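You operate a simulated robot arm through the tools that you are given. There is no shell and no other tool. Be economical: measure what you need, move in short steps, check, and stop when the job is done.

The job below is to be done with a simulated robot arm. You get a single attempt, and the scene is never put back.

## Task
Give the hub nipple three strokes of grease and park the coupler.
Fine: close the valve to pump and open it before the coupler comes off; the other nipples stay dry.

It is judged by the outcome, as a careful person would: the job done as asked, and still so three seconds after it is handed in. It fails if anything else is knocked over, pushed out of place, dropped, spilled or broken.

## Robot
A 7-joint arm with a two-finger parallel gripper, fixed in place. Base frame: the origin is at the foot of the arm, x ahead of it, y to its left, z up; the work surface is at about z = 85.4. Units: cm, rad, N and s.
With the tool pointing down near the work surface it reaches from about 30 to 70 cm from the base axis. Its first joint turns from -1.152 to 1.152 rad. Payload 1.57 kg.
Tool frame: the origin (TCP) lies between the finger pads and is the grasp point; the fingertips stand 3 cm ahead of it; z points along the fingers, y is the line along which they close. Largest opening 11 cm; finger width 2.4, thickness 1.2; the body of the gripper, 4.8 by 11.2 cm, starts 7.8 cm behind the TCP.
Orientation is told as [roll, pitch, yaw] about the base's x, y, z axes, in that order, counted from this pose: with the fingers straight down and closing along the base's y, the tool's x points along the base's -x, its y along +y and its z along -z.

## Interface
- The arm moves only by the tool nudge_tool. Its argument "steps" is a list of rows, each a list of 7 numbers: the shift along the base's x, y, z in units of 20 mm (1.0 is 20 mm), then the turn, a rotation vector about the base's x, y, z in units of 8 degrees (1.0 is 8 degrees), then the opening in per cent of the stroke, from 0 (shut) to 100 (fully open). In form: [[x, y, z, wx, wy, wz, grip], ...]. A call has 1 to 20 rows; each row shifts and turns the commanded pose from where the row before left it. A call with a number of a shift or a turn outside -1 to 1 is refused whole. A row lasts 0.2 s, in which the tool goes at most 5 cm and 0.15 rad; a call with a longer step from one row to the next is refused whole, and so is a gripper value outside its range. A pose out of reach is approached as far as the arm can. The call stops where the force on the tool passes 90 N (or 10 N more than at its start, if that is more) or the arm is blocked; 0.2 s more then pass. The fingers move at their own pace (about 10.8 cm/s each) and stop on an object; they squeeze with about 35 N. The grip force told is the motor's: it shows also when the fingers shut on nothing. Time passes only in rows, and 0.2 s behind the last, so rows that do not move let the fingers close. The reply holds the time, the measured pose of the TCP, the force on the tool along the base axes, the opening and the grip force, in the units named above and with some noise.
- Cameras (640 x 400 px; columns grow to the right, rows downward): "scene" is fixed at [15.62, -38.46, 140.61]; the picture's right is [0.86, -0.50, 0.00], its down [-0.28, -0.48, -0.83] and it looks along [0.42, 0.72, -0.56] (base axes); focal length 261 px, centre (320, 200). "wrist" rides on the gripper at [7, 1.6, -14.1] in the tool frame; the picture's right is [-0.23, 0.97, 0.00], its down [-0.86, -0.20, -0.48] and it looks along [-0.47, -0.11, 0.88] (tool axes); focal length 222 px, centre (320, 200). There is no depth. A picture from a camera that has moved, and an enlarged one, comes with that camera's place and axes in the base frame and with its lens.
- grab_frame(camera): a new picture of that camera. The clock stands still meanwhile.
- inspect(camera, box): a new picture of the part [left, top, right, bottom] of that camera's present view, enlarged. The clock stands still meanwhile.
- close_job(): hands the job in; it is judged then, once.

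Work in short steps. Places have to be worked out from the pictures, the camera data and where the tool is seen: move nearer, look again, correct. Check each grasp and each placing, and mend what went wrong. You have 120 turns and 64 pictures in all, those below and enlarged ones among them. Open the gripper and draw the arm clear of the work before you hand the job in, unless the task says otherwise; then end with one line.

The tools are called after ">>>" as a command line: name --pt "numbers of a row" for each row, then --argument value for the rest, lists and objects as JSON in quotes. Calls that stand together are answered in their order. nudge_tool: Moves the arm, as the interface text tells. Its arguments: {"type":"object","properties":{"steps":{"type":"array","items":{"type":"array","items":{"type":"number"}}}},"required":["steps"]} The other tools are called the same way: grab_frame (camera) takes a picture; inspect (camera, box) takes an enlarged picture of a part of a camera's view; close_job () hands the job in.

At the start:

```text
time_s: 0.0
position: [39.31, 11.69, 121.82]
tcp_rot: [0.001, 0.0, 0.001]
wrist_force: [-0.3, 0.6, 0.1]
width: 11.0
grip_force: 0.2
```

scene: 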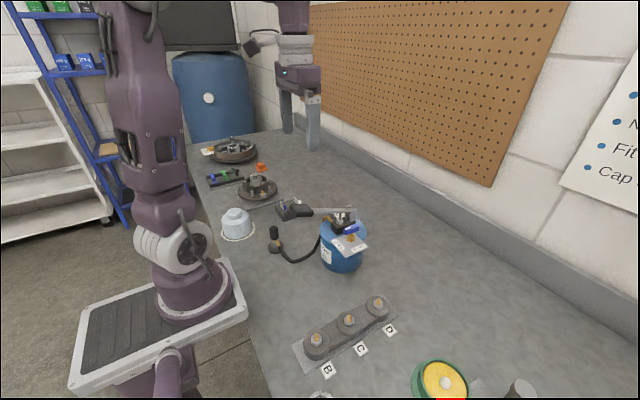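
wrist: 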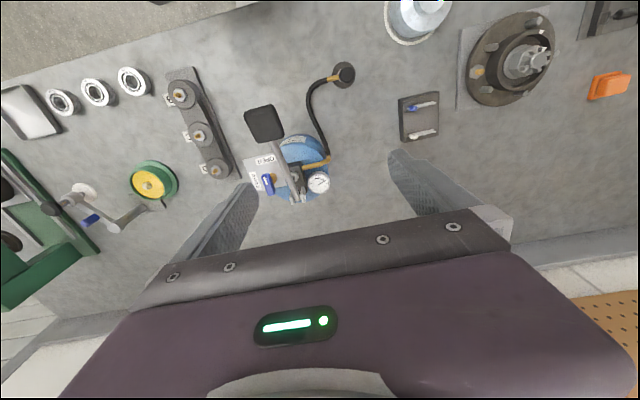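

The scene shows a grease pump (blue drum with lever, hose, valve, gauge), a coupler parked on something, and several nipples. I enlarge the important parts first.

>>> inspect --camera "scene" --box '[180, 120, 400, 280]'

>>> inspect --camera "wrist" --box '[160, 40, 380, 220]'

>>> inspect --camera "wrist" --box '[380, 0, 640, 150]'

```text
2.50 times, centred on (290, 200) of scene
camera zoom: at [15.62, -38.46, 140.61], right [0.86, -0.5, 0.0], down [-0.28, -0.48, -0.83], along [0.42, 0.72, -0.56], focal length 652 px, centre (395, 200)
```

zoom: 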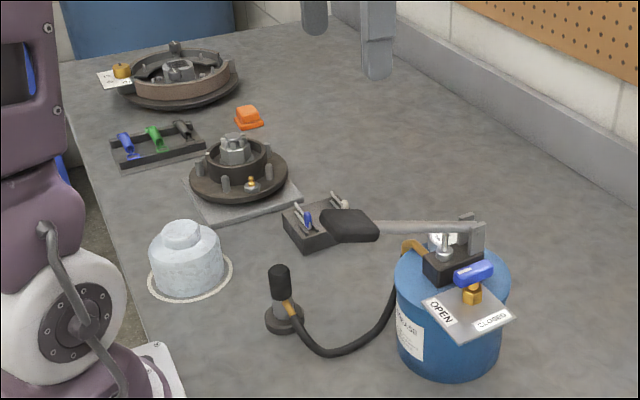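

```text
2.22 times, centred on (270, 130) of wrist
camera zoom: at [32.41, 13.16, 136.12], right [0.23, 0.97, 0.0], down [0.86, -0.2, 0.48], along [0.47, -0.11, -0.88], focal length 494 px, centre (431, 356)
```

zoom: 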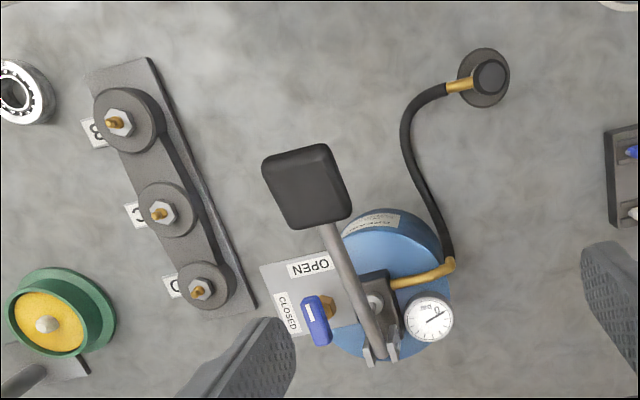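

```text
2.46 times, centred on (510, 75) of wrist
camera zoom: at [32.41, 13.16, 136.12], right [0.23, 0.97, 0.0], down [0.86, -0.2, 0.48], along [0.47, -0.11, -0.88], focal length 547 px, centre (-148, 508)
```

zoom: 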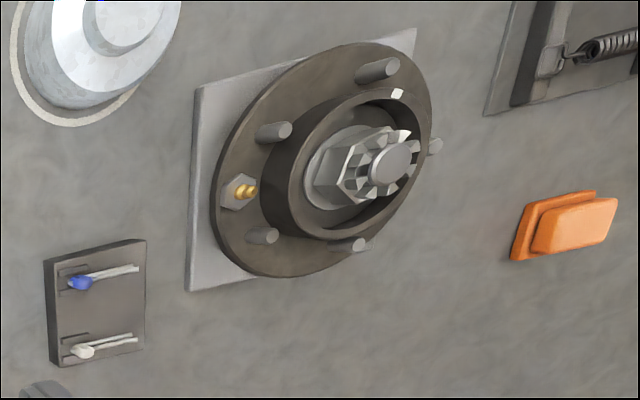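

I have rough positions: coupler (33,17), hub nipple (38,41,90), lever pad (36,4.4,105), valve handle (47,0,99). I now enlarge the valve, coupler and hub nipple further.

>>> inspect --camera "scene" --box '[315, 195, 385, 245]'

>>> inspect --camera "wrist" --box '[240, 150, 340, 212]'

>>> inspect --camera "scene" --box '[260, 220, 316, 255]'

>>> inspect --camera "scene" --box '[230, 165, 300, 209]'

```text
8.00 times, centred on (350, 220) of scene
camera zoom: at [15.62, -38.46, 140.61], right [0.86, -0.5, 0.0], down [-0.28, -0.48, -0.83], along [0.42, 0.72, -0.56], focal length 2087 px, centre (80, 40)
```

zoom: 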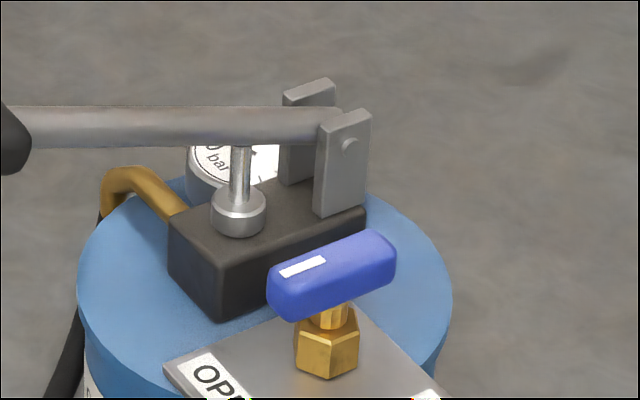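

```text
6.40 times, centred on (290, 181) of wrist
camera zoom: at [32.41, 13.16, 136.12], right [0.23, 0.97, 0.0], down [0.86, -0.2, 0.48], along [0.47, -0.11, -0.88], focal length 1422 px, centre (512, 322)
```

zoom: 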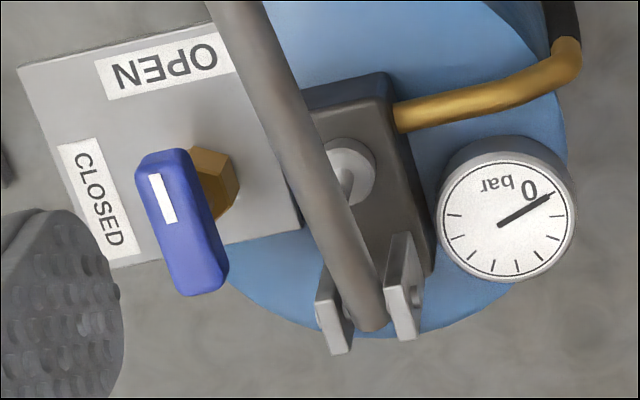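

```text
11.43 times, centred on (288, 238) of scene
camera zoom: at [15.62, -38.46, 140.61], right [0.86, -0.5, 0.0], down [-0.28, -0.48, -0.83], along [0.42, 0.72, -0.56], focal length 2982 px, centre (686, -229)
```

zoom: 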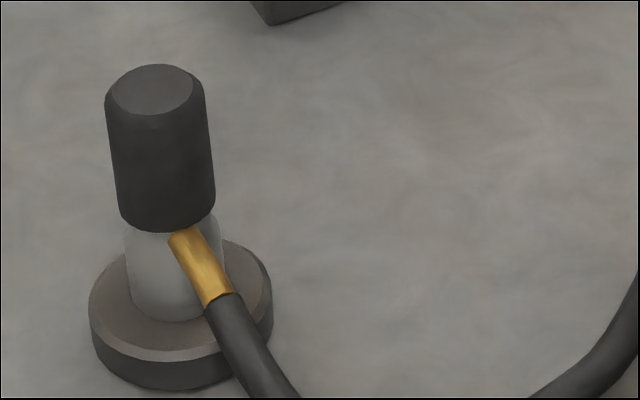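

```text
9.09 times, centred on (265, 187) of scene
camera zoom: at [15.62, -38.46, 140.61], right [0.86, -0.5, 0.0], down [-0.28, -0.48, -0.83], along [0.42, 0.72, -0.56], focal length 2372 px, centre (820, 318)
```

zoom: 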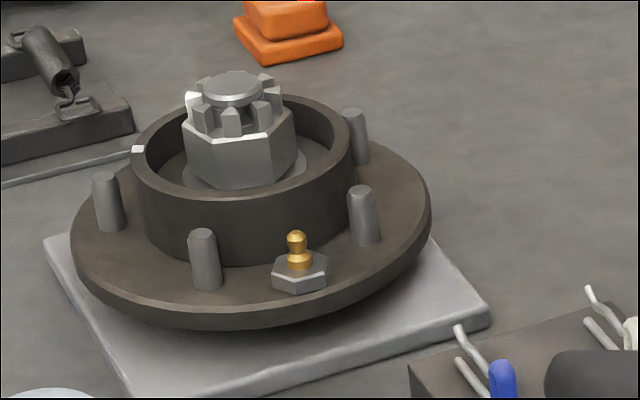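

I read the valve as open now (handle along x, marker end toward OPEN). I need a closer vertical look at the hub nipple, so I move over towards it at height.

>>> nudge_tool --pt "0 1 0 0 0 0 100" --pt "0 1 0 0 0 0 100" --pt "0 1 0 0 0 0 100" --pt "0 1 0 0 0 0 100" --pt "0 1 0 0 0 0 100" --pt "0 1 0 0 0 0 100" --pt "0 1 0 0 0 0 100" --pt "0 1 0 0 0 0 100" --pt "0 1 0 0 0 0 100" --pt "0 1 0 0 0 0 100" --pt "0 1 0 0 0 0 100" --pt "0 1 0 0 0 0 100" --pt "0 1 0 0 0 0 100" --pt "0 1 0 0 0 0 100"

>>> grab_frame --camera "wrist"

```text
time_s: 3.0
position: [39.22, 38.59, 121.85]
tcp_rot: [-0.004, 0.004, 0.0]
wrist_force: [0.2, -0.4, 0.6]
width: 11.01
grip_force: 0.1
out of reach, approached as far as the arm can: row 14
```

```text
54 pictures are left
camera wrist: at [32.37, 40.16, 136.07], right [0.23, 0.97, 0.0], down [0.86, -0.2, 0.48], along [0.47, -0.11, -0.88], focal length 222 px, centre (320, 200)
```

wrist: 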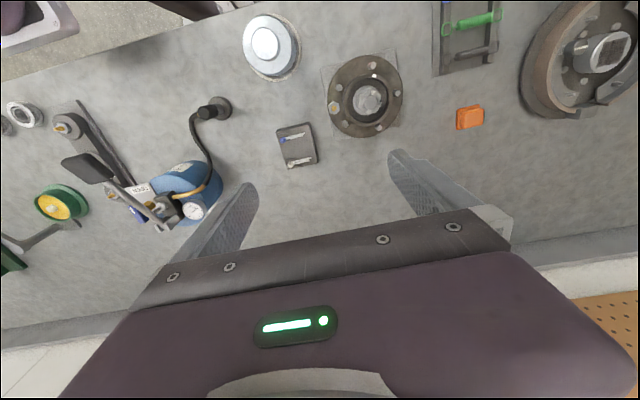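

The row-14 limit came at height; the hub is in view. I zoom on it and on the far drum unit.

>>> inspect --camera "wrist" --box '[315, 45, 415, 145]'

>>> inspect --camera "wrist" --box '[175, 80, 255, 130]'

>>> inspect --camera "scene" --box '[190, 130, 270, 180]'

```text
4.00 times, centred on (365, 95) of wrist
camera zoom: at [32.37, 40.16, 136.07], right [0.23, 0.97, 0.0], down [0.86, -0.2, 0.48], along [0.47, -0.11, -0.88], focal length 888 px, centre (140, 620)
```

zoom: 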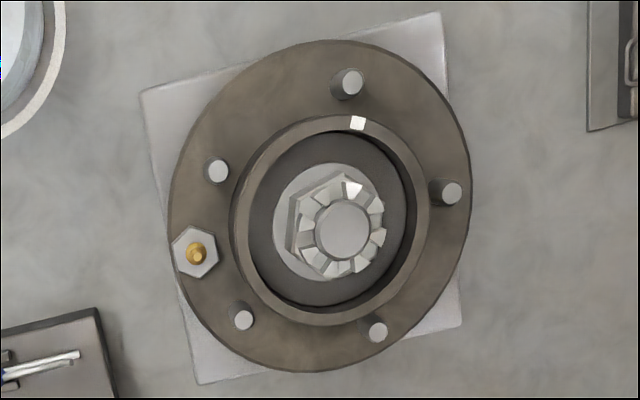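

```text
8.00 times, centred on (215, 105) of wrist
camera zoom: at [32.37, 40.16, 136.07], right [0.23, 0.97, 0.0], down [0.86, -0.2, 0.48], along [0.47, -0.11, -0.88], focal length 1777 px, centre (1160, 960)
```

zoom: 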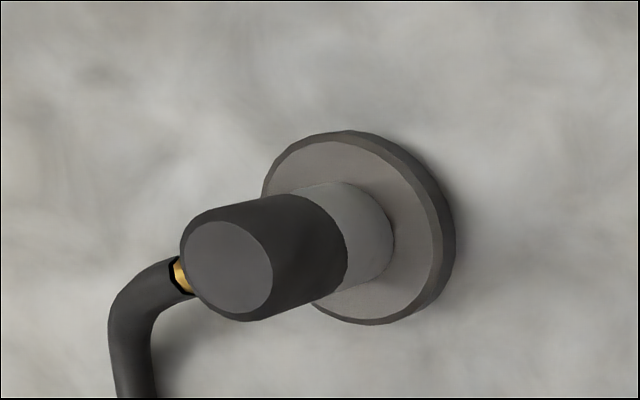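

```text
8.00 times, centred on (230, 155) of scene
camera zoom: at [15.62, -38.46, 140.61], right [0.86, -0.5, 0.0], down [-0.28, -0.48, -0.83], along [0.42, 0.72, -0.56], focal length 2087 px, centre (1040, 560)
```

zoom: 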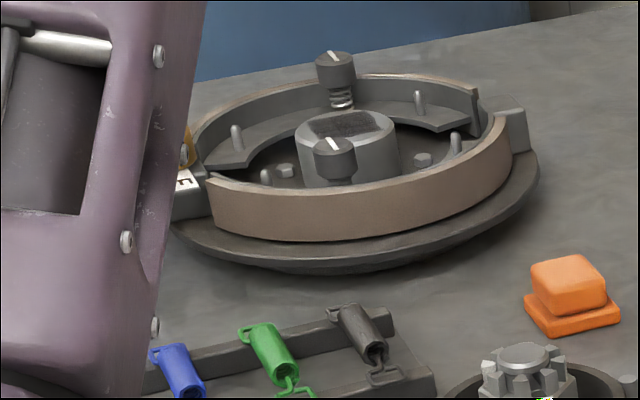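

The hub nipple tip is at about (37.95, 41.65, 90.5) and roughly vertical; the coupler top is at about (32.9, 17.75, 92.6), with the hose leaving toward -y. I move above the coupler.

>>> nudge_tool --pt "-0.29 -0.95 -0.6 0 0 0 100" --pt "-0.29 -0.95 -0.6 0 0 0 100" --pt "-0.29 -0.95 -0.6 0 0 0 100" --pt "-0.29 -0.95 -0.6 0 0 0 100" --pt "-0.29 -0.95 -0.6 0 0 0 100" --pt "-0.29 -0.95 -0.6 0 0 0 60" --pt "-0.29 -0.95 -0.6 0 0 0 60" --pt "-0.29 -0.95 -0.6 0 0 0 60" --pt "-0.29 -0.95 -0.6 0 0 0 60" --pt "-0.29 -0.95 -0.6 0 0 0 60" --pt "-0.29 -0.95 -0.6 0 0 0 60" --pt "0 0 0 0 0 0 60"

>>> grab_frame --camera "wrist"

```text
time_s: 5.6
position: [32.92, 17.67, 108.77]
tcp_rot: [0.001, 0.001, 0.0]
wrist_force: [0.7, -0.4, -0.1]
width: 6.59
grip_force: 0.0
```

```text
50 pictures are left
camera wrist: at [25.99, 19.18, 122.89], right [0.23, 0.97, 0.0], down [0.86, -0.2, 0.48], along [0.47, -0.11, -0.88], focal length 222 px, centre (320, 200)
```

wrist: 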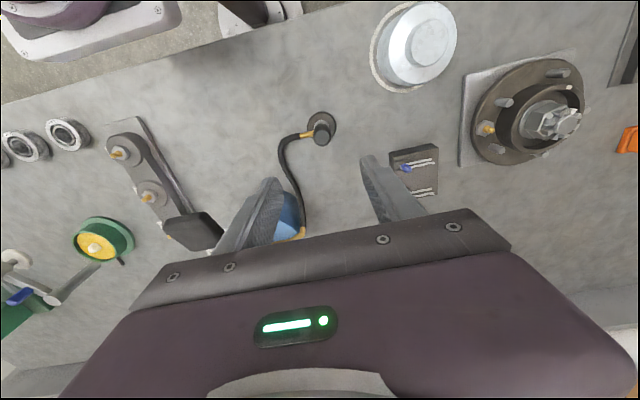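

Well aligned; I zoom to refine the coupler centre and fitting direction.

>>> inspect --camera "wrist" --box '[280, 105, 360, 155]'

```text
8.00 times, centred on (320, 130) of wrist
camera zoom: at [25.99, 19.18, 122.89], right [0.23, 0.97, 0.0], down [0.86, -0.2, 0.48], along [0.47, -0.11, -0.88], focal length 1777 px, centre (320, 760)
```

zoom: 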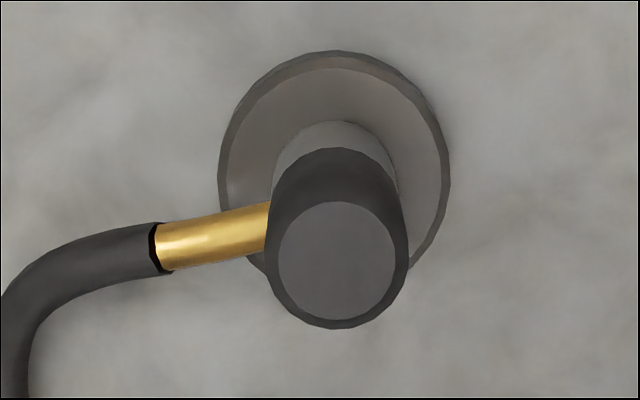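

Coupler top centre confirmed at (32.85, 17.85). I descend to TCP z≈92.5 so the fingertips stay above the brass fitting.

>>> nudge_tool --pt "0 0.08 -1 0 0 0 55" --pt "0 0 -1 0 0 0 55" --pt "0 0 -1 0 0 0 55" --pt "0 0 -1 0 0 0 55" --pt "0 0 -1 0 0 0 55" --pt "0 0 -1 0 0 0 55" --pt "0 0 -0.8 0 0 0 55" --pt "0 0 -0.7 0 0 0 55" --pt "0 0 -0.6 0 0 0 55" --pt "0 0 0 0 0 0 55"

>>> inspect --camera "scene" --box '[240, 190, 320, 250]'

```text
time_s: 7.8
position: [32.85, 17.89, 92.43]
tcp_rot: [-0.001, 0.0, -0.001]
wrist_force: [-0.6, 0.3, -0.8]
width: 6.06
grip_force: 0.1
```

```text
6.67 times, centred on (280, 220) of scene
camera zoom: at [15.62, -38.46, 140.61], right [0.86, -0.5, 0.0], down [-0.28, -0.48, -0.83], along [0.42, 0.72, -0.56], focal length 1739 px, centre (587, 67)
```

zoom: 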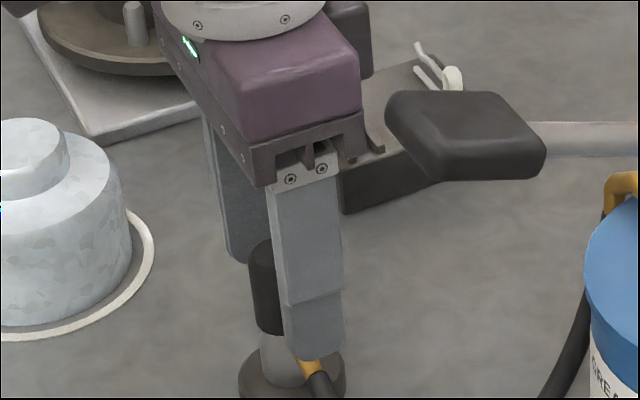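

Fingers straddle the black sleeve; I raise 2 mm for clearance over the fitting and close.

>>> nudge_tool --pt "0 0 0.1 0 0 0 40" --pt "0 0 0 0 0 0 10" --pt "0 0 0 0 0 0 0" --pt "0 0 0 0 0 0 0" --pt "0 0 0 0 0 0 0"

>>> inspect --camera "scene" --box '[240, 190, 320, 250]'

```text
time_s: 9.0
position: [32.88, 17.98, 92.78]
tcp_rot: [0.001, 0.0, -0.001]
wrist_force: [0.2, 0.6, -0.5]
width: 2.38
grip_force: 34.8
```

```text
6.67 times, centred on (280, 220) of scene
camera zoom: at [15.63, -38.46, 140.61], right [0.86, -0.5, 0.0], down [-0.28, -0.48, -0.83], along [0.42, 0.72, -0.56], focal length 1739 px, centre (587, 67)
```

zoom: 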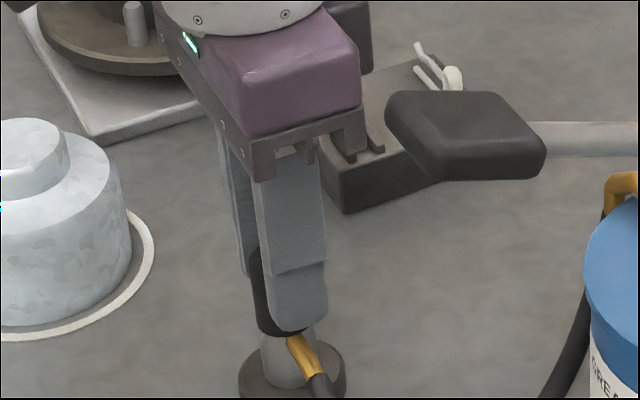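

Gripped at 2.38 cm width. I lift slowly while watching the force.

>>> nudge_tool --pt "0 0 0.25 0 0 0 0" --pt "0 0 0.25 0 0 0 0" --pt "0 0 0.5 0 0 0 0" --pt "0 0 0.5 0 0 0 0" --pt "0 0 0.5 0 0 0 0" --pt "0 0 0.5 0 0 0 0"

>>> inspect --camera "scene" --box '[230, 180, 370, 270]'

```text
time_s: 10.4
position: [32.82, 17.83, 97.71]
tcp_rot: [-0.001, 0.001, -0.002]
wrist_force: [0.1, 0.1, -0.4]
width: 2.37
grip_force: 35.0
```

```text
4.44 times, centred on (300, 225) of scene
camera zoom: at [15.63, -38.46, 140.61], right [0.86, -0.5, 0.0], down [-0.28, -0.48, -0.83], along [0.42, 0.72, -0.56], focal length 1160 px, centre (409, 89)
```

zoom: 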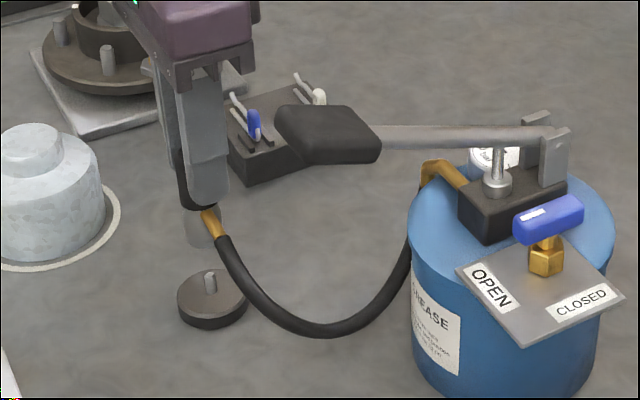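

The coupler lifted cleanly with its grey nose; the stand post is visible. I carry it at height toward the hub nipple, stopping a bit short to check the hose.

>>> nudge_tool --pt "0 0 0.9 0 0 0 0" --pt "0 0 0.9 0 0 0 0" --pt "0 0.5 0.9 0 0 0 0" --pt "0.214 0.9 0 0 0 0 0" --pt "0.214 0.9 0 0 0 0 0" --pt "0.214 0.9 0 0 0 0 0" --pt "0.214 0.9 0 0 0 0 0" --pt "0.214 0.9 0 0 0 0 0" --pt "0.214 0.9 0 0 0 0 0" --pt "0.214 0.9 0 0 0 0 0"

>>> grab_frame --camera "scene"

```text
time_s: 12.6
position: [35.9, 31.41, 103.04]
tcp_rot: [0.002, 0.001, 0.0]
wrist_force: [1.2, 0.9, -1.0]
width: 2.38
grip_force: 35.2
```

```text
45 pictures are left
```

scene: 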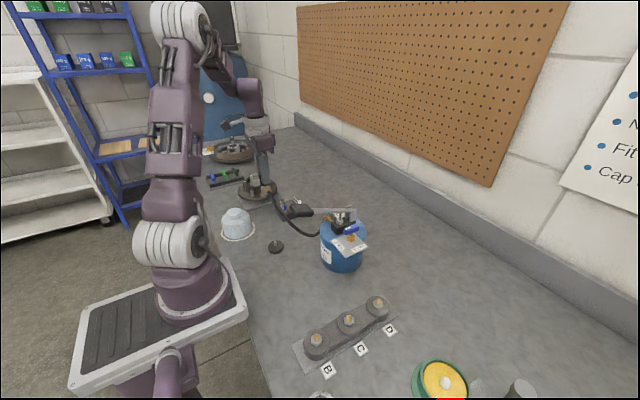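

No hose pull yet (forces ~1 N). I continue to right above the nipple.

>>> nudge_tool --pt "0.17 0.86 0 0 0 0 0" --pt "0.17 0.86 0 0 0 0 0" --pt "0.17 0.86 0 0 0 0 0" --pt "0.17 0.86 0 0 0 0 0" --pt "0.17 0.86 0 0 0 0 0" --pt "0.17 0.82 0 0 0 0 0" --pt "0 0 0 0 0 0 0"

>>> inspect --camera "scene" --box '[220, 150, 380, 250]'

>>> inspect --camera "wrist" --box '[250, 100, 410, 240]'

```text
time_s: 14.2
position: [38.03, 41.86, 103.16]
tcp_rot: [-0.001, -0.001, 0.0]
wrist_force: [0.7, -0.4, -1.6]
width: 2.39
grip_force: 35.1
```

```text
4.00 times, centred on (300, 200) of scene
camera zoom: at [15.63, -38.46, 140.61], right [0.86, -0.5, 0.0], down [-0.28, -0.48, -0.83], along [0.42, 0.72, -0.56], focal length 1044 px, centre (400, 200)
```

zoom: 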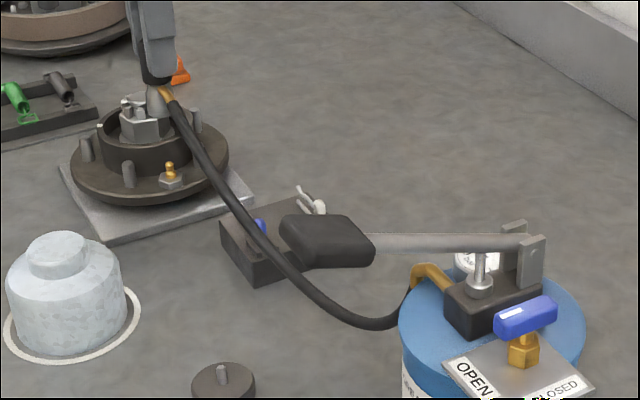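

```text
2.86 times, centred on (330, 170) of wrist
camera zoom: at [31.07, 43.29, 117.27], right [0.23, 0.97, 0.0], down [0.86, -0.2, 0.48], along [0.47, -0.11, -0.88], focal length 635 px, centre (291, 286)
```

zoom: 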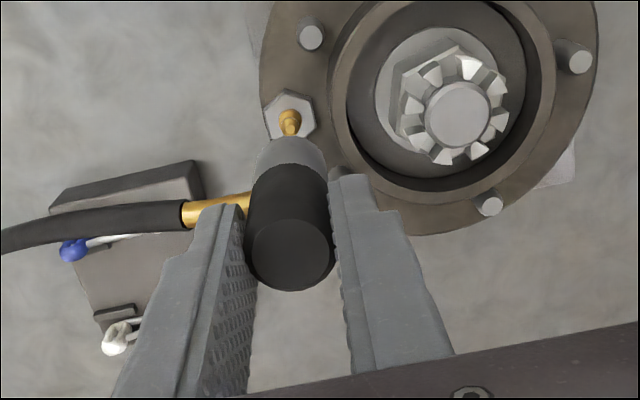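

Hose reaches with no pull. I zoom closely on nose and nipple for fine alignment.

>>> inspect --camera "wrist" --box '[290, 120, 350, 180]'

>>> inspect --camera "scene" --box '[235, 160, 285, 200]'

```text
6.67 times, centred on (320, 150) of wrist
camera zoom: at [31.07, 43.29, 117.27], right [0.23, 0.97, 0.0], down [0.86, -0.2, 0.48], along [0.47, -0.11, -0.88], focal length 1481 px, centre (320, 533)
```

zoom: 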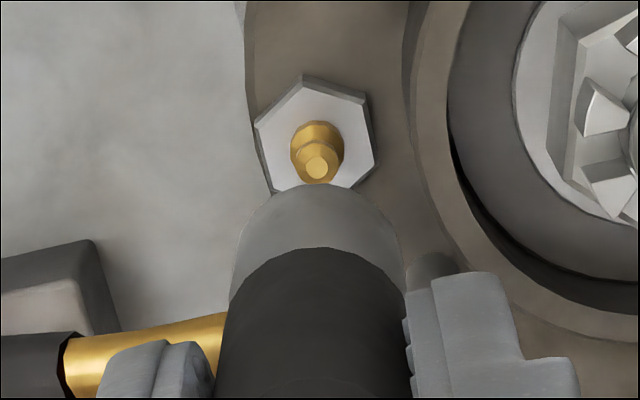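

```text
10.00 times, centred on (260, 180) of scene
camera zoom: at [15.63, -38.46, 140.61], right [0.86, -0.5, 0.0], down [-0.28, -0.48, -0.83], along [0.42, 0.72, -0.56], focal length 2609 px, centre (920, 400)
```

zoom: 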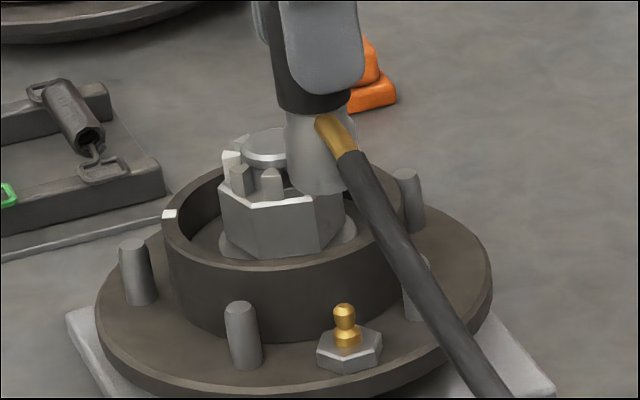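

To check for coupler tilt and nose offset, I take a tighter zoom of the held coupler from the scene camera.

>>> inspect --camera "scene" --box '[252, 158, 284, 198]'

>>> inspect --camera "wrist" --box '[290, 140, 360, 210]'

```text
10.00 times, centred on (268, 178) of scene
camera zoom: at [15.63, -38.46, 140.61], right [0.86, -0.5, 0.0], down [-0.28, -0.48, -0.83], along [0.42, 0.72, -0.56], focal length 2609 px, centre (840, 420)
```

zoom: 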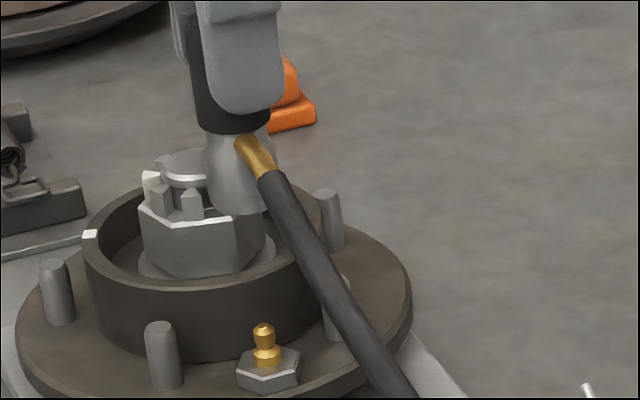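

```text
5.71 times, centred on (325, 175) of wrist
camera zoom: at [31.07, 43.29, 117.27], right [0.23, 0.97, 0.0], down [0.86, -0.2, 0.48], along [0.47, -0.11, -0.88], focal length 1269 px, centre (291, 343)
```

zoom: 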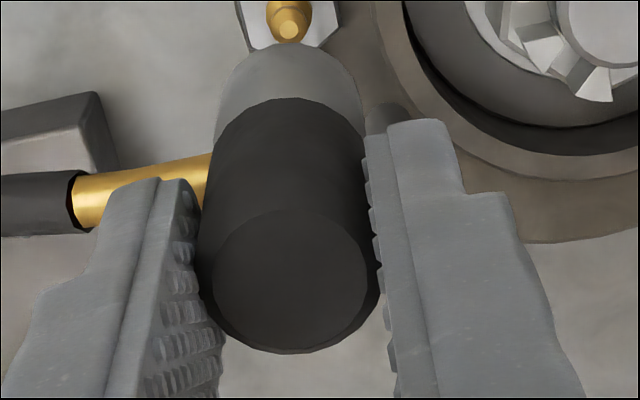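

The scene zoom suggests the coupler tilted about 4° in the fingers (nose toward -x by ~3 mm). I compensate with a small turn about y and descend partway for another look.

>>> nudge_tool --pt "0 0 -0.5 0 -0.4 0 0" --pt "-0.04 -0.03 -0.5 0 0 0 0" --pt "0 0 -0.5 0 0 0 0" --pt "0 0 -0.4 0 0 0 0" --pt "0 0 0 0 0 0 0"

>>> inspect --camera "scene" --box '[244, 160, 284, 200]'

>>> inspect --camera "wrist" --box '[290, 140, 360, 210]'

```text
time_s: 15.4
position: [37.94, 41.62, 99.29]
tcp_rot: [-0.001, -0.055, 0.0]
wrist_force: [-0.1, 0.8, -1.5]
width: 2.39
grip_force: 34.9
```

```text
10.00 times, centred on (264, 180) of scene
camera zoom: at [15.63, -38.46, 140.61], right [0.86, -0.5, 0.0], down [-0.28, -0.48, -0.83], along [0.42, 0.72, -0.56], focal length 2609 px, centre (880, 400)
```

zoom: 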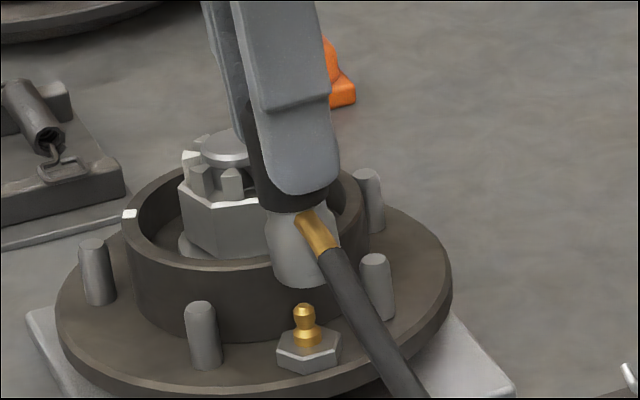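

```text
5.71 times, centred on (325, 175) of wrist
camera zoom: at [30.2, 43.16, 113.06], right [0.23, 0.97, 0.01], down [0.83, -0.2, 0.53], along [0.51, -0.11, -0.85], focal length 1269 px, centre (291, 343)
```

zoom: 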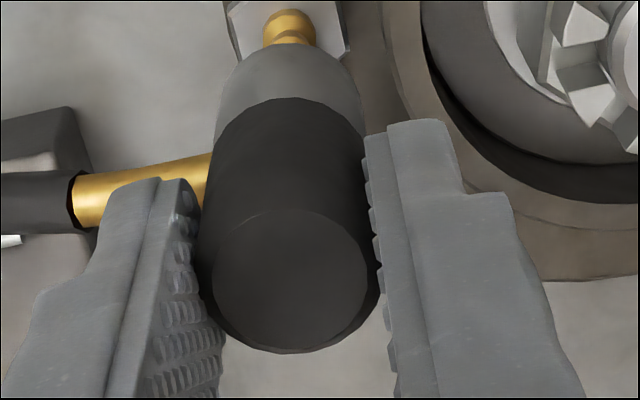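

Nose is now about 1.5–2 mm too far in +x and ~1.3 cm above the tip; y is aligned. I correct and go down to contact gently.

>>> nudge_tool --pt "-0.08 0 -0.2 0 0 0 0" --pt "0 0 -0.25 0 0 0 0" --pt "0 0 -0.25 0 0 0 0" --pt "0 0 -0.15 0 0 0 0" --pt "0 0 0 0 0 0 0"

>>> inspect --camera "scene" --box '[244, 160, 284, 200]'

```text
time_s: 16.6
position: [37.77, 41.64, 97.64]
tcp_rot: [0.001, -0.056, 0.0]
wrist_force: [-0.1, 0.6, -2.1]
width: 2.38
grip_force: 34.6
```

```text
10.00 times, centred on (264, 180) of scene
camera zoom: at [15.63, -38.46, 140.61], right [0.86, -0.5, 0.0], down [-0.28, -0.48, -0.83], along [0.42, 0.72, -0.56], focal length 2609 px, centre (880, 400)
```

zoom: 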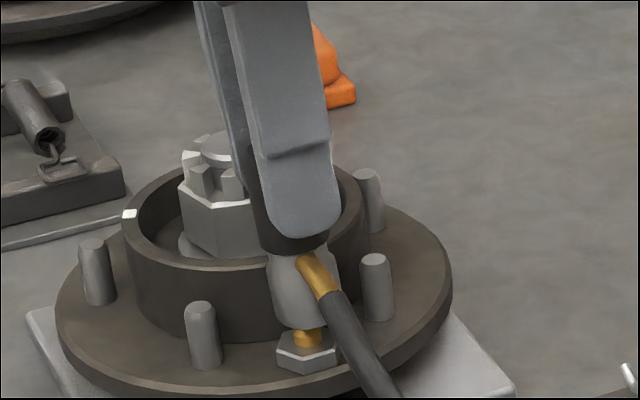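

Nose is over the nipple tip and aligned within ~1 mm, no contact force yet. I press further down in small steps.

>>> nudge_tool --pt "0.03 0 -0.15 0 0 0 0" --pt "0 0 -0.15 0 0 0 0" --pt "0 0 -0.15 0 0 0 0" --pt "0 0 0 0 0 0 0"

>>> inspect --camera "scene" --box '[244, 160, 284, 200]'

```text
time_s: 17.6
position: [37.83, 41.69, 96.71]
tcp_rot: [-0.001, -0.057, -0.001]
wrist_force: [-2.9, 0.1, -1.4]
width: 2.38
grip_force: 34.8
```

```text
10.00 times, centred on (264, 180) of scene
camera zoom: at [15.62, -38.46, 140.61], right [0.86, -0.5, 0.0], down [-0.28, -0.48, -0.83], along [0.42, 0.72, -0.56], focal length 2609 px, centre (880, 400)
```

zoom: 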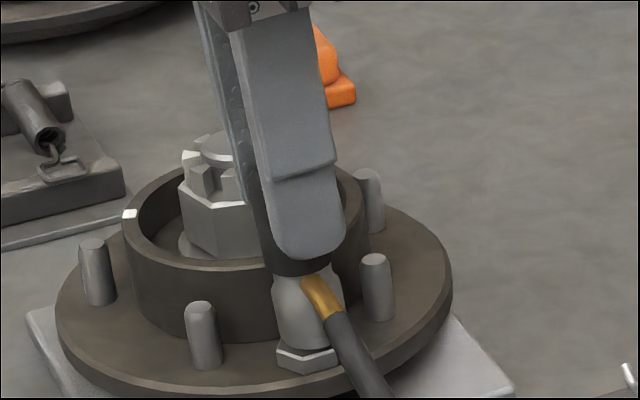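

It dropped onto the hex base and appears to have engaged. I press slightly more to confirm seating.

>>> nudge_tool --pt "0 0 -0.1 0 0 0 0" --pt "0 0 -0.1 0 0 0 0" --pt "0 0 0 0 0 0 0"

```text
time_s: 18.4
position: [37.71, 41.72, 96.43]
tcp_rot: [0.001, -0.057, 0.001]
wrist_force: [-5.2, -1.2, 23.9]
width: 2.4
grip_force: 35.4
```

Firm contact (24 N), so it's seated. I relax slightly, open moderately and check.

>>> nudge_tool --pt "0 0 0.1 0 0 0 0" --pt "0 0 0 0 0 0 20" --pt "0 0 0 0 0 0 45" --pt "0 0 0 0 0 0 45"

>>> inspect --camera "scene" --box '[244, 160, 284, 200]'

```text
time_s: 19.4
position: [37.73, 41.6, 96.51]
tcp_rot: [0.0, -0.056, 0.0]
wrist_force: [-0.2, 0.5, 0.3]
width: 4.95
grip_force: 0.0
```

```text
10.00 times, centred on (264, 180) of scene
camera zoom: at [15.62, -38.46, 140.61], right [0.86, -0.5, 0.0], down [-0.28, -0.48, -0.83], along [0.42, 0.72, -0.56], focal length 2609 px, centre (880, 400)
```

zoom: 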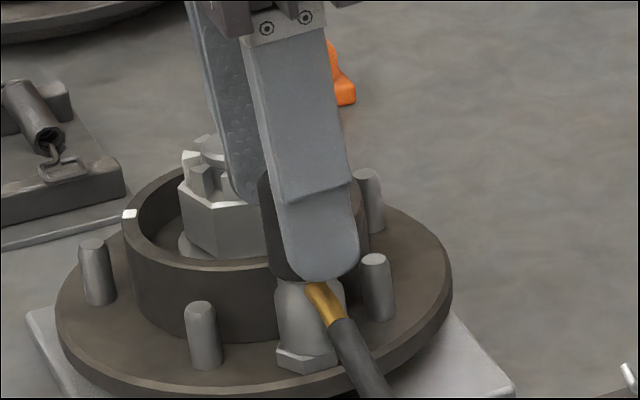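

Released and it stands. I go straight up clear of it, level the tool, and look.

>>> nudge_tool --pt "0 0 0.5 0 0 0 45" --pt "0 0 1 0 0 0 45" --pt "0 0 1 0 0 0 45" --pt "0 0 1 0 0.4 0 45" --pt "0 0 1 0 0 0 45" --pt "0 0 1 0 0 0 45"

>>> inspect --camera "scene" --box '[220, 150, 380, 250]'

>>> grab_frame --camera "wrist"

```text
time_s: 20.8
position: [37.75, 41.78, 107.51]
tcp_rot: [0.001, 0.0, 0.0]
wrist_force: [0.3, 0.2, 0.0]
width: 4.95
grip_force: 0.1
```

```text
4.00 times, centred on (300, 200) of scene
camera zoom: at [15.62, -38.46, 140.61], right [0.86, -0.5, 0.0], down [-0.28, -0.48, -0.83], along [0.42, 0.72, -0.56], focal length 1044 px, centre (400, 200)
```

zoom: 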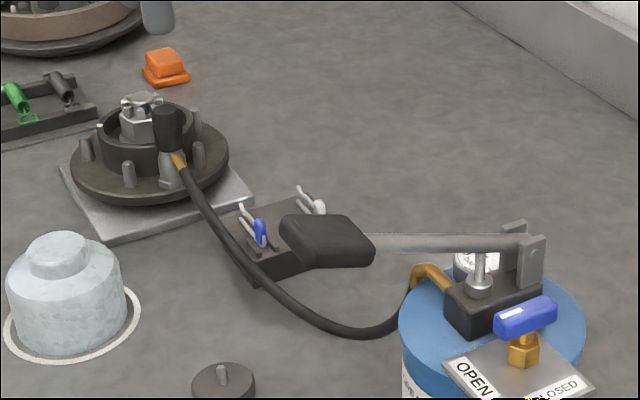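

```text
32 pictures are left
camera wrist: at [30.88, 43.2, 121.71], right [0.23, 0.97, 0.0], down [0.86, -0.2, 0.48], along [0.47, -0.11, -0.88], focal length 222 px, centre (320, 200)
```

wrist: 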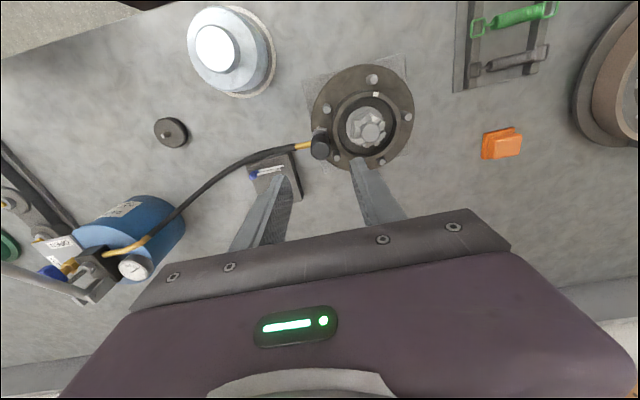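

Coupler stays on the nipple with a slack hose. Now I travel high over to above the valve handle (46.8, 0, 99).

>>> nudge_tool --pt "0 0 1 0 0 0 45" --pt "0 -0.5 1 0 0 0 45" --pt "0.2 -1 1 0 0 0 45" --pt "0.2 -1 1 0 0 0 45" --pt "0.25 -1 0 0 0 0 30" --pt "0.25 -1 0 0 0 0 30" --pt "0.25 -1 0 0 0 0 30" --pt "0.25 -1 0 0 0 0 30" --pt "0.25 -1 0 0 0 0 30" --pt "0.25 -1 0 0 0 0 30" --pt "0.25 -1 0 0 0 0 30" --pt "0.25 -1 0 0 0 0 30" --pt "0.25 -1 0 0 0 0 30" --pt "0.25 -1 0 0 0 0 30" --pt "0.25 -1 0 0 0 0 30" --pt "0.25 -1 0 0 0 0 30" --pt "0.25 -1 0 0 0 0 30" --pt "0.25 -1 0 0 0 0 30" --pt "0.25 -1 0 0 0 0 30" --pt "0.25 -1 0 0 0 0 30"

>>> nudge_tool --pt "0.07 -1 0 0 0 0 30" --pt "0.07 -1 0 0 0 0 30" --pt "0 -0.42 0 0 0 0 30" --pt "0 0 0 0 0 0 30"

>>> grab_frame --camera "wrist"

```text
time_s: 25.0
position: [46.54, 4.77, 115.66]
tcp_rot: [-0.001, 0.001, 0.0]
wrist_force: [0.0, -0.8, 0.9]
width: 3.31
grip_force: 0.1
```

```text
time_s: 26.0
position: [46.83, -0.17, 115.48]
tcp_rot: [0.0, 0.001, 0.0]
wrist_force: [1.3, -0.1, 0.0]
width: 3.31
grip_force: 0.1
```

```text
31 pictures are left
camera wrist: at [39.96, 1.32, 129.74], right [0.23, 0.97, 0.0], down [0.86, -0.2, 0.48], along [0.47, -0.11, -0.88], focal length 222 px, centre (320, 200)
```

wrist: 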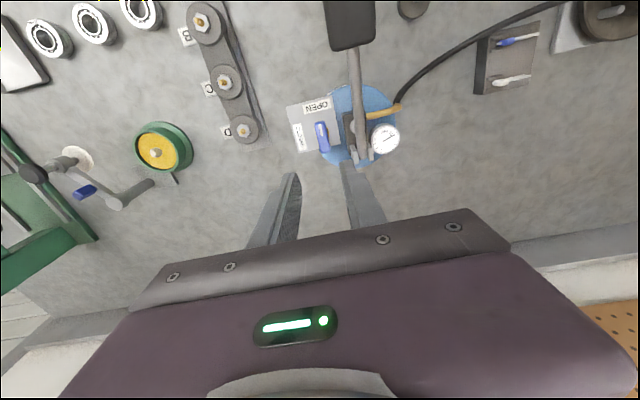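

>>> inspect --camera "wrist" --box '[280, 85, 400, 165]'

```text
5.00 times, centred on (340, 125) of wrist
camera zoom: at [39.96, 1.32, 129.74], right [0.23, 0.97, 0.0], down [0.86, -0.2, 0.48], along [0.47, -0.11, -0.88], focal length 1111 px, centre (220, 575)
```

zoom: 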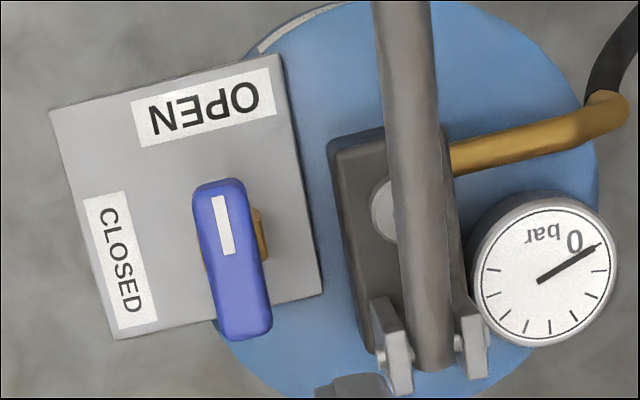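

Handle centre confirmed (46.87, 0.05, 99), aligned with x. I descend to z≈100.7 with the fingers either side.

>>> nudge_tool --pt "0 0.07 -1 0 0 0 30" --pt "0 0 -1 0 0 0 30" --pt "0 0 -1 0 0 0 30" --pt "0 0 -1 0 0 0 30" --pt "0 0 -1 0 0 0 30" --pt "0 0 -1 0 0 0 30" --pt "0 0 -0.7 0 0 0 30" --pt "0 0 -0.65 0 0 0 30" --pt "0 0 0 0 0 0 30"

>>> inspect --camera "scene" --box '[315, 185, 395, 245]'

```text
time_s: 28.0
position: [46.89, -0.09, 100.86]
tcp_rot: [0.0, 0.001, -0.001]
wrist_force: [0.0, 0.1, 0.2]
width: 3.3
grip_force: 0.1
```

```text
6.67 times, centred on (355, 215) of scene
camera zoom: at [15.62, -38.46, 140.61], right [0.86, -0.5, 0.0], down [-0.28, -0.48, -0.83], along [0.42, 0.72, -0.56], focal length 1739 px, centre (87, 100)
```

zoom: 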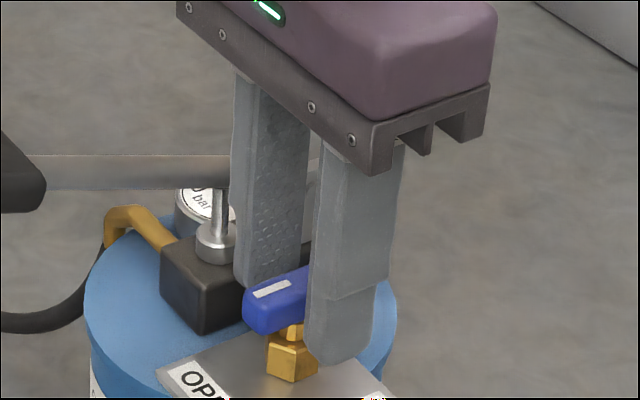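

Fingers straddle the blue handle. I close and then turn in place about +z, starting with a few degrees.

>>> nudge_tool --pt "0 0 0 0 0 0 10" --pt "0 0 0 0 0 0 0" --pt "0 0 0 0 0 0 0" --pt "0 0 0 0 0 1 0" --pt "0 0 0 0 0 1 0" --pt "0 0 0 0 0 1 0"

>>> inspect --camera "scene" --box '[315, 185, 395, 245]'

```text
time_s: 29.4
position: [46.89, 0.16, 100.84]
tcp_rot: [0.001, -0.001, 0.422]
wrist_force: [-1.9, 38.8, 7.7]
width: 1.49
grip_force: 30.9
```

```text
6.67 times, centred on (355, 215) of scene
camera zoom: at [15.61, -38.35, 140.64], right [0.86, -0.5, 0.0], down [-0.28, -0.48, -0.83], along [0.42, 0.72, -0.56], focal length 1739 px, centre (87, 100)
```

zoom: 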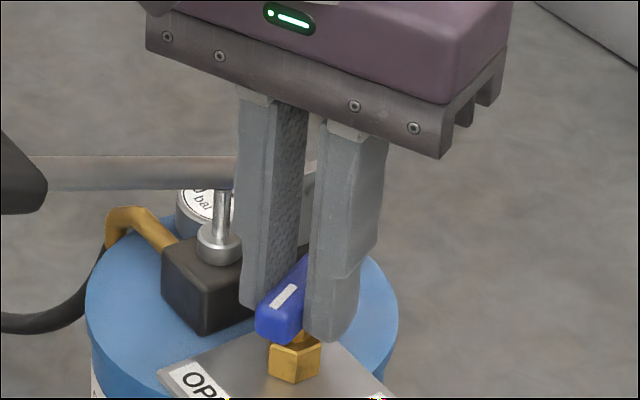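

The handle turns with the gripper; a 39 N side force shows the pivot lies slightly in +y. I relieve that with a small shift and continue turning.

>>> nudge_tool --pt "0 0.08 0 0 0 0 0" --pt "0 0 0 0 0 0 0"

```text
time_s: 30.0
position: [46.82, 0.29, 100.81]
tcp_rot: [0.001, -0.001, 0.418]
wrist_force: [-6.5, 28.8, 14.6]
width: 1.5
grip_force: 30.6
```

>>> nudge_tool --pt "-0.03 0.12 0.05 0 0 0 0" --pt "0 0.06 0.03 0 0 0 0" --pt "0 0 0 0 0 0 0"

```text
time_s: 30.8
position: [46.84, 0.26, 101.08]
tcp_rot: [-0.001, 0.003, 0.418]
wrist_force: [10.2, -17.0, -24.5]
width: 1.48
grip_force: 30.9
```

Slightly over-corrected; I back off a bit and keep turning.

>>> nudge_tool --pt "0.02 -0.06 -0.05 0 0 0 0" --pt "0 0 0 0 0 1 0" --pt "0 0 0 0 0 1 0" --pt "0 0 0 0 0 1 0" --pt "0 0 0 0 0 0 0"

```text
time_s: 32.0
position: [46.96, 0.28, 100.99]
tcp_rot: [0.0, 0.0, 0.84]
wrist_force: [-2.9, -20.3, 10.5]
width: 1.47
grip_force: 30.8
```

>>> nudge_tool --pt "0 -0.06 0.02 0 0 0 0" --pt "0 0 0 0 0 1 0" --pt "0 0 0 0 0 1 0" --pt "0 0 0 0 0 1 0" --pt "0 0 0 0 0 0 0"

>>> inspect --camera "scene" --box '[315, 185, 395, 245]'

```text
time_s: 33.2
position: [46.91, 0.24, 100.8]
tcp_rot: [-0.001, -0.004, 1.257]
wrist_force: [-0.4, -6.0, 0.0]
width: 1.48
grip_force: 31.4
```

```text
6.67 times, centred on (355, 215) of scene
camera zoom: at [15.62, -38.48, 140.6], right [0.86, -0.5, 0.0], down [-0.28, -0.48, -0.83], along [0.42, 0.72, -0.56], focal length 1739 px, centre (87, 100)
```

zoom: 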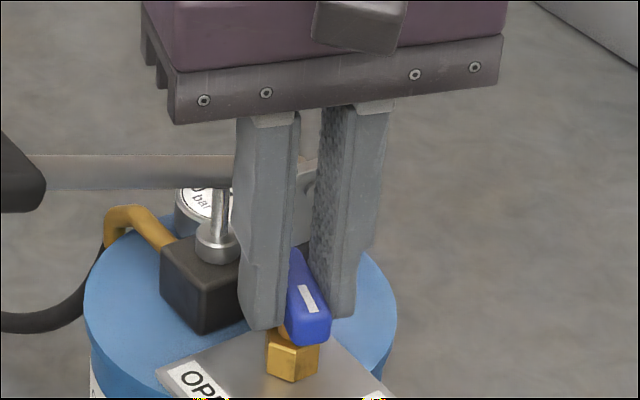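

At 72°, handle following with low forces. I finish the turn to ~91° and watch for the stop.

>>> nudge_tool --pt "0 -0.02 0 0 0 1 0" --pt "0 0 0 0 0 1 0" --pt "0 0 0 0 0 0.35 0" --pt "0 0 0 0 0 0 0"

>>> inspect --camera "scene" --box '[315, 185, 395, 245]'

```text
time_s: 34.2
position: [46.74, 0.19, 100.88]
tcp_rot: [0.0, -0.001, 1.587]
wrist_force: [-6.8, 4.2, 3.7]
width: 1.53
grip_force: 31.1
```

```text
6.67 times, centred on (355, 215) of scene
camera zoom: at [15.6, -38.45, 140.61], right [0.86, -0.5, 0.0], down [-0.28, -0.48, -0.83], along [0.42, 0.72, -0.56], focal length 1739 px, centre (87, 100)
```

zoom: 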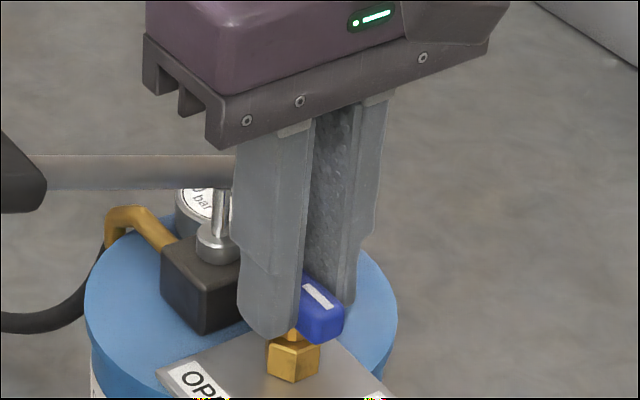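

Handle marker now points to CLOSED. I release and rise.

>>> nudge_tool --pt "0 0 0 0 0 0 15" --pt "0 0 0 0 0 0 30" --pt "0 0 0.6 0 0 0 30" --pt "0 0 1 0 0 0 30" --pt "0 0 1 0 0 0 30" --pt "0 0 1 0 0 0 30" --pt "0 0 1 0 0 0 30" --pt "0 0 1 0 0 0 30"

>>> inspect --camera "scene" --box '[290, 185, 390, 265]'

```text
time_s: 36.0
position: [46.77, 0.27, 112.2]
tcp_rot: [0.001, 0.001, 1.585]
wrist_force: [0.1, 0.3, -0.3]
width: 3.27
grip_force: 0.0
```

```text
5.00 times, centred on (340, 225) of scene
camera zoom: at [15.62, -38.46, 140.61], right [0.86, -0.5, 0.0], down [-0.28, -0.48, -0.83], along [0.42, 0.72, -0.56], focal length 1304 px, centre (220, 75)
```

zoom: 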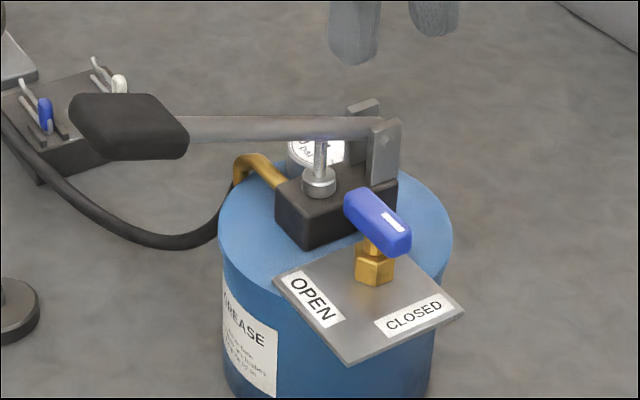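

Valve now reads CLOSED. I turn the tool back to yaw 0, close the fingers and move above the lever pad (36, 4.6, ~106 top).

>>> nudge_tool --pt "0 0 1 0 0 -1 30" --pt "-0.4 0 0 0 0 -1 0" --pt "-0.5 0.2 0 0 0 -1 0" --pt "-0.5 0.2 0 0 0 -1 0" --pt "-0.5 0.25 0 0 0 -1 0" --pt "-0.5 0.25 0 0 0 -1 0" --pt "-0.5 0.25 0 0 0 -1 0" --pt "-0.5 0.25 0 0 0 -1 0" --pt "-0.5 0.25 0 0 0 -1 0" --pt "-0.5 0.25 0 0 0 -1 0" --pt "-0.5 0.2 0 0 0 -1 0" --pt "-0.25 0.05 0 0 0 -0.35 0" --pt "0 0 0 0 0 0 0"

>>> grab_frame --camera "wrist"

```text
time_s: 38.8
position: [36.45, 4.49, 114.11]
tcp_rot: [-0.001, 0.0, -0.004]
wrist_force: [-0.2, 0.0, -0.4]
width: 0.0
grip_force: 21.1
```

```text
24 pictures are left
camera wrist: at [29.65, 6.03, 128.31], right [0.23, 0.97, 0.0], down [0.85, -0.2, 0.48], along [0.47, -0.11, -0.88], focal length 222 px, centre (320, 200)
```

wrist: 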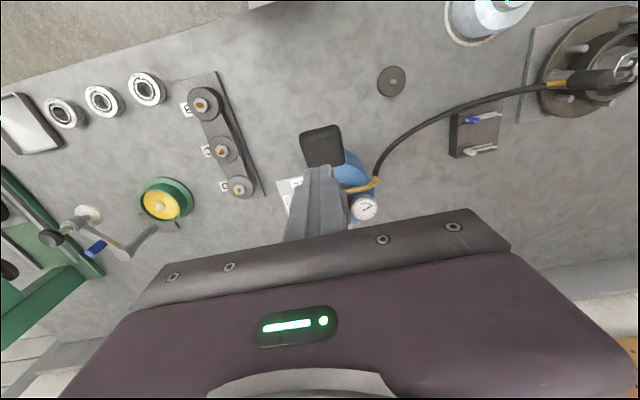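

I'm nearly above the pad (est. centre 35.6, 4.8). I shift slightly and come down to contact.

>>> nudge_tool --pt "-0.3 0.1 -0.5 0 0 0 0" --pt "0 0 -0.8 0 0 0 0" --pt "0 0 -0.8 0 0 0 0" --pt "0 0 -0.4 0 0 0 0" --pt "0 0 0 0 0 0 0"

```text
time_s: 40.0
position: [36.01, 4.68, 109.07]
tcp_rot: [0.0, 0.001, -0.001]
wrist_force: [0.4, 1.1, 0.7]
width: 0.0
grip_force: 21.5
```

>>> nudge_tool --pt "0 0 -0.4 0 0 0 0" --pt "0 0 -0.4 0 0 0 0" --pt "0 0 0 0 0 0 0"

>>> inspect --camera "scene" --box '[280, 175, 390, 265]'

```text
time_s: 40.8
position: [35.92, 4.68, 107.53]
tcp_rot: [0.0, 0.001, 0.0]
wrist_force: [0.6, 0.8, 2.1]
width: 0.0
grip_force: 21.4
```

```text
4.44 times, centred on (335, 220) of scene
camera zoom: at [15.62, -38.46, 140.61], right [0.86, -0.5, 0.0], down [-0.28, -0.48, -0.83], along [0.42, 0.72, -0.56], focal length 1160 px, centre (253, 111)
```

zoom: 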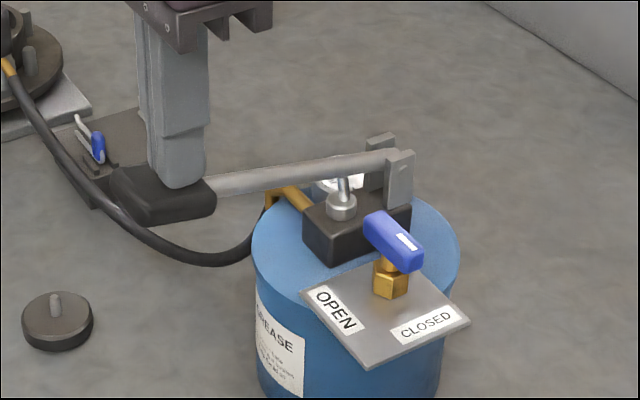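

The lever goes down with little force. I continue until the bottom stop.

>>> nudge_tool --pt "0 0 -0.4 0 0 0 0" --pt "0 0 -0.4 0 0 0 0" --pt "0 0 -0.4 0 0 0 0" --pt "0 0 -0.4 0 0 0 0"

```text
time_s: 41.8
position: [35.9, 4.69, 104.23]
tcp_rot: [0.001, -0.001, -0.001]
wrist_force: [-2.2, 0.2, 3.6]
width: 0.0
grip_force: 21.0
```

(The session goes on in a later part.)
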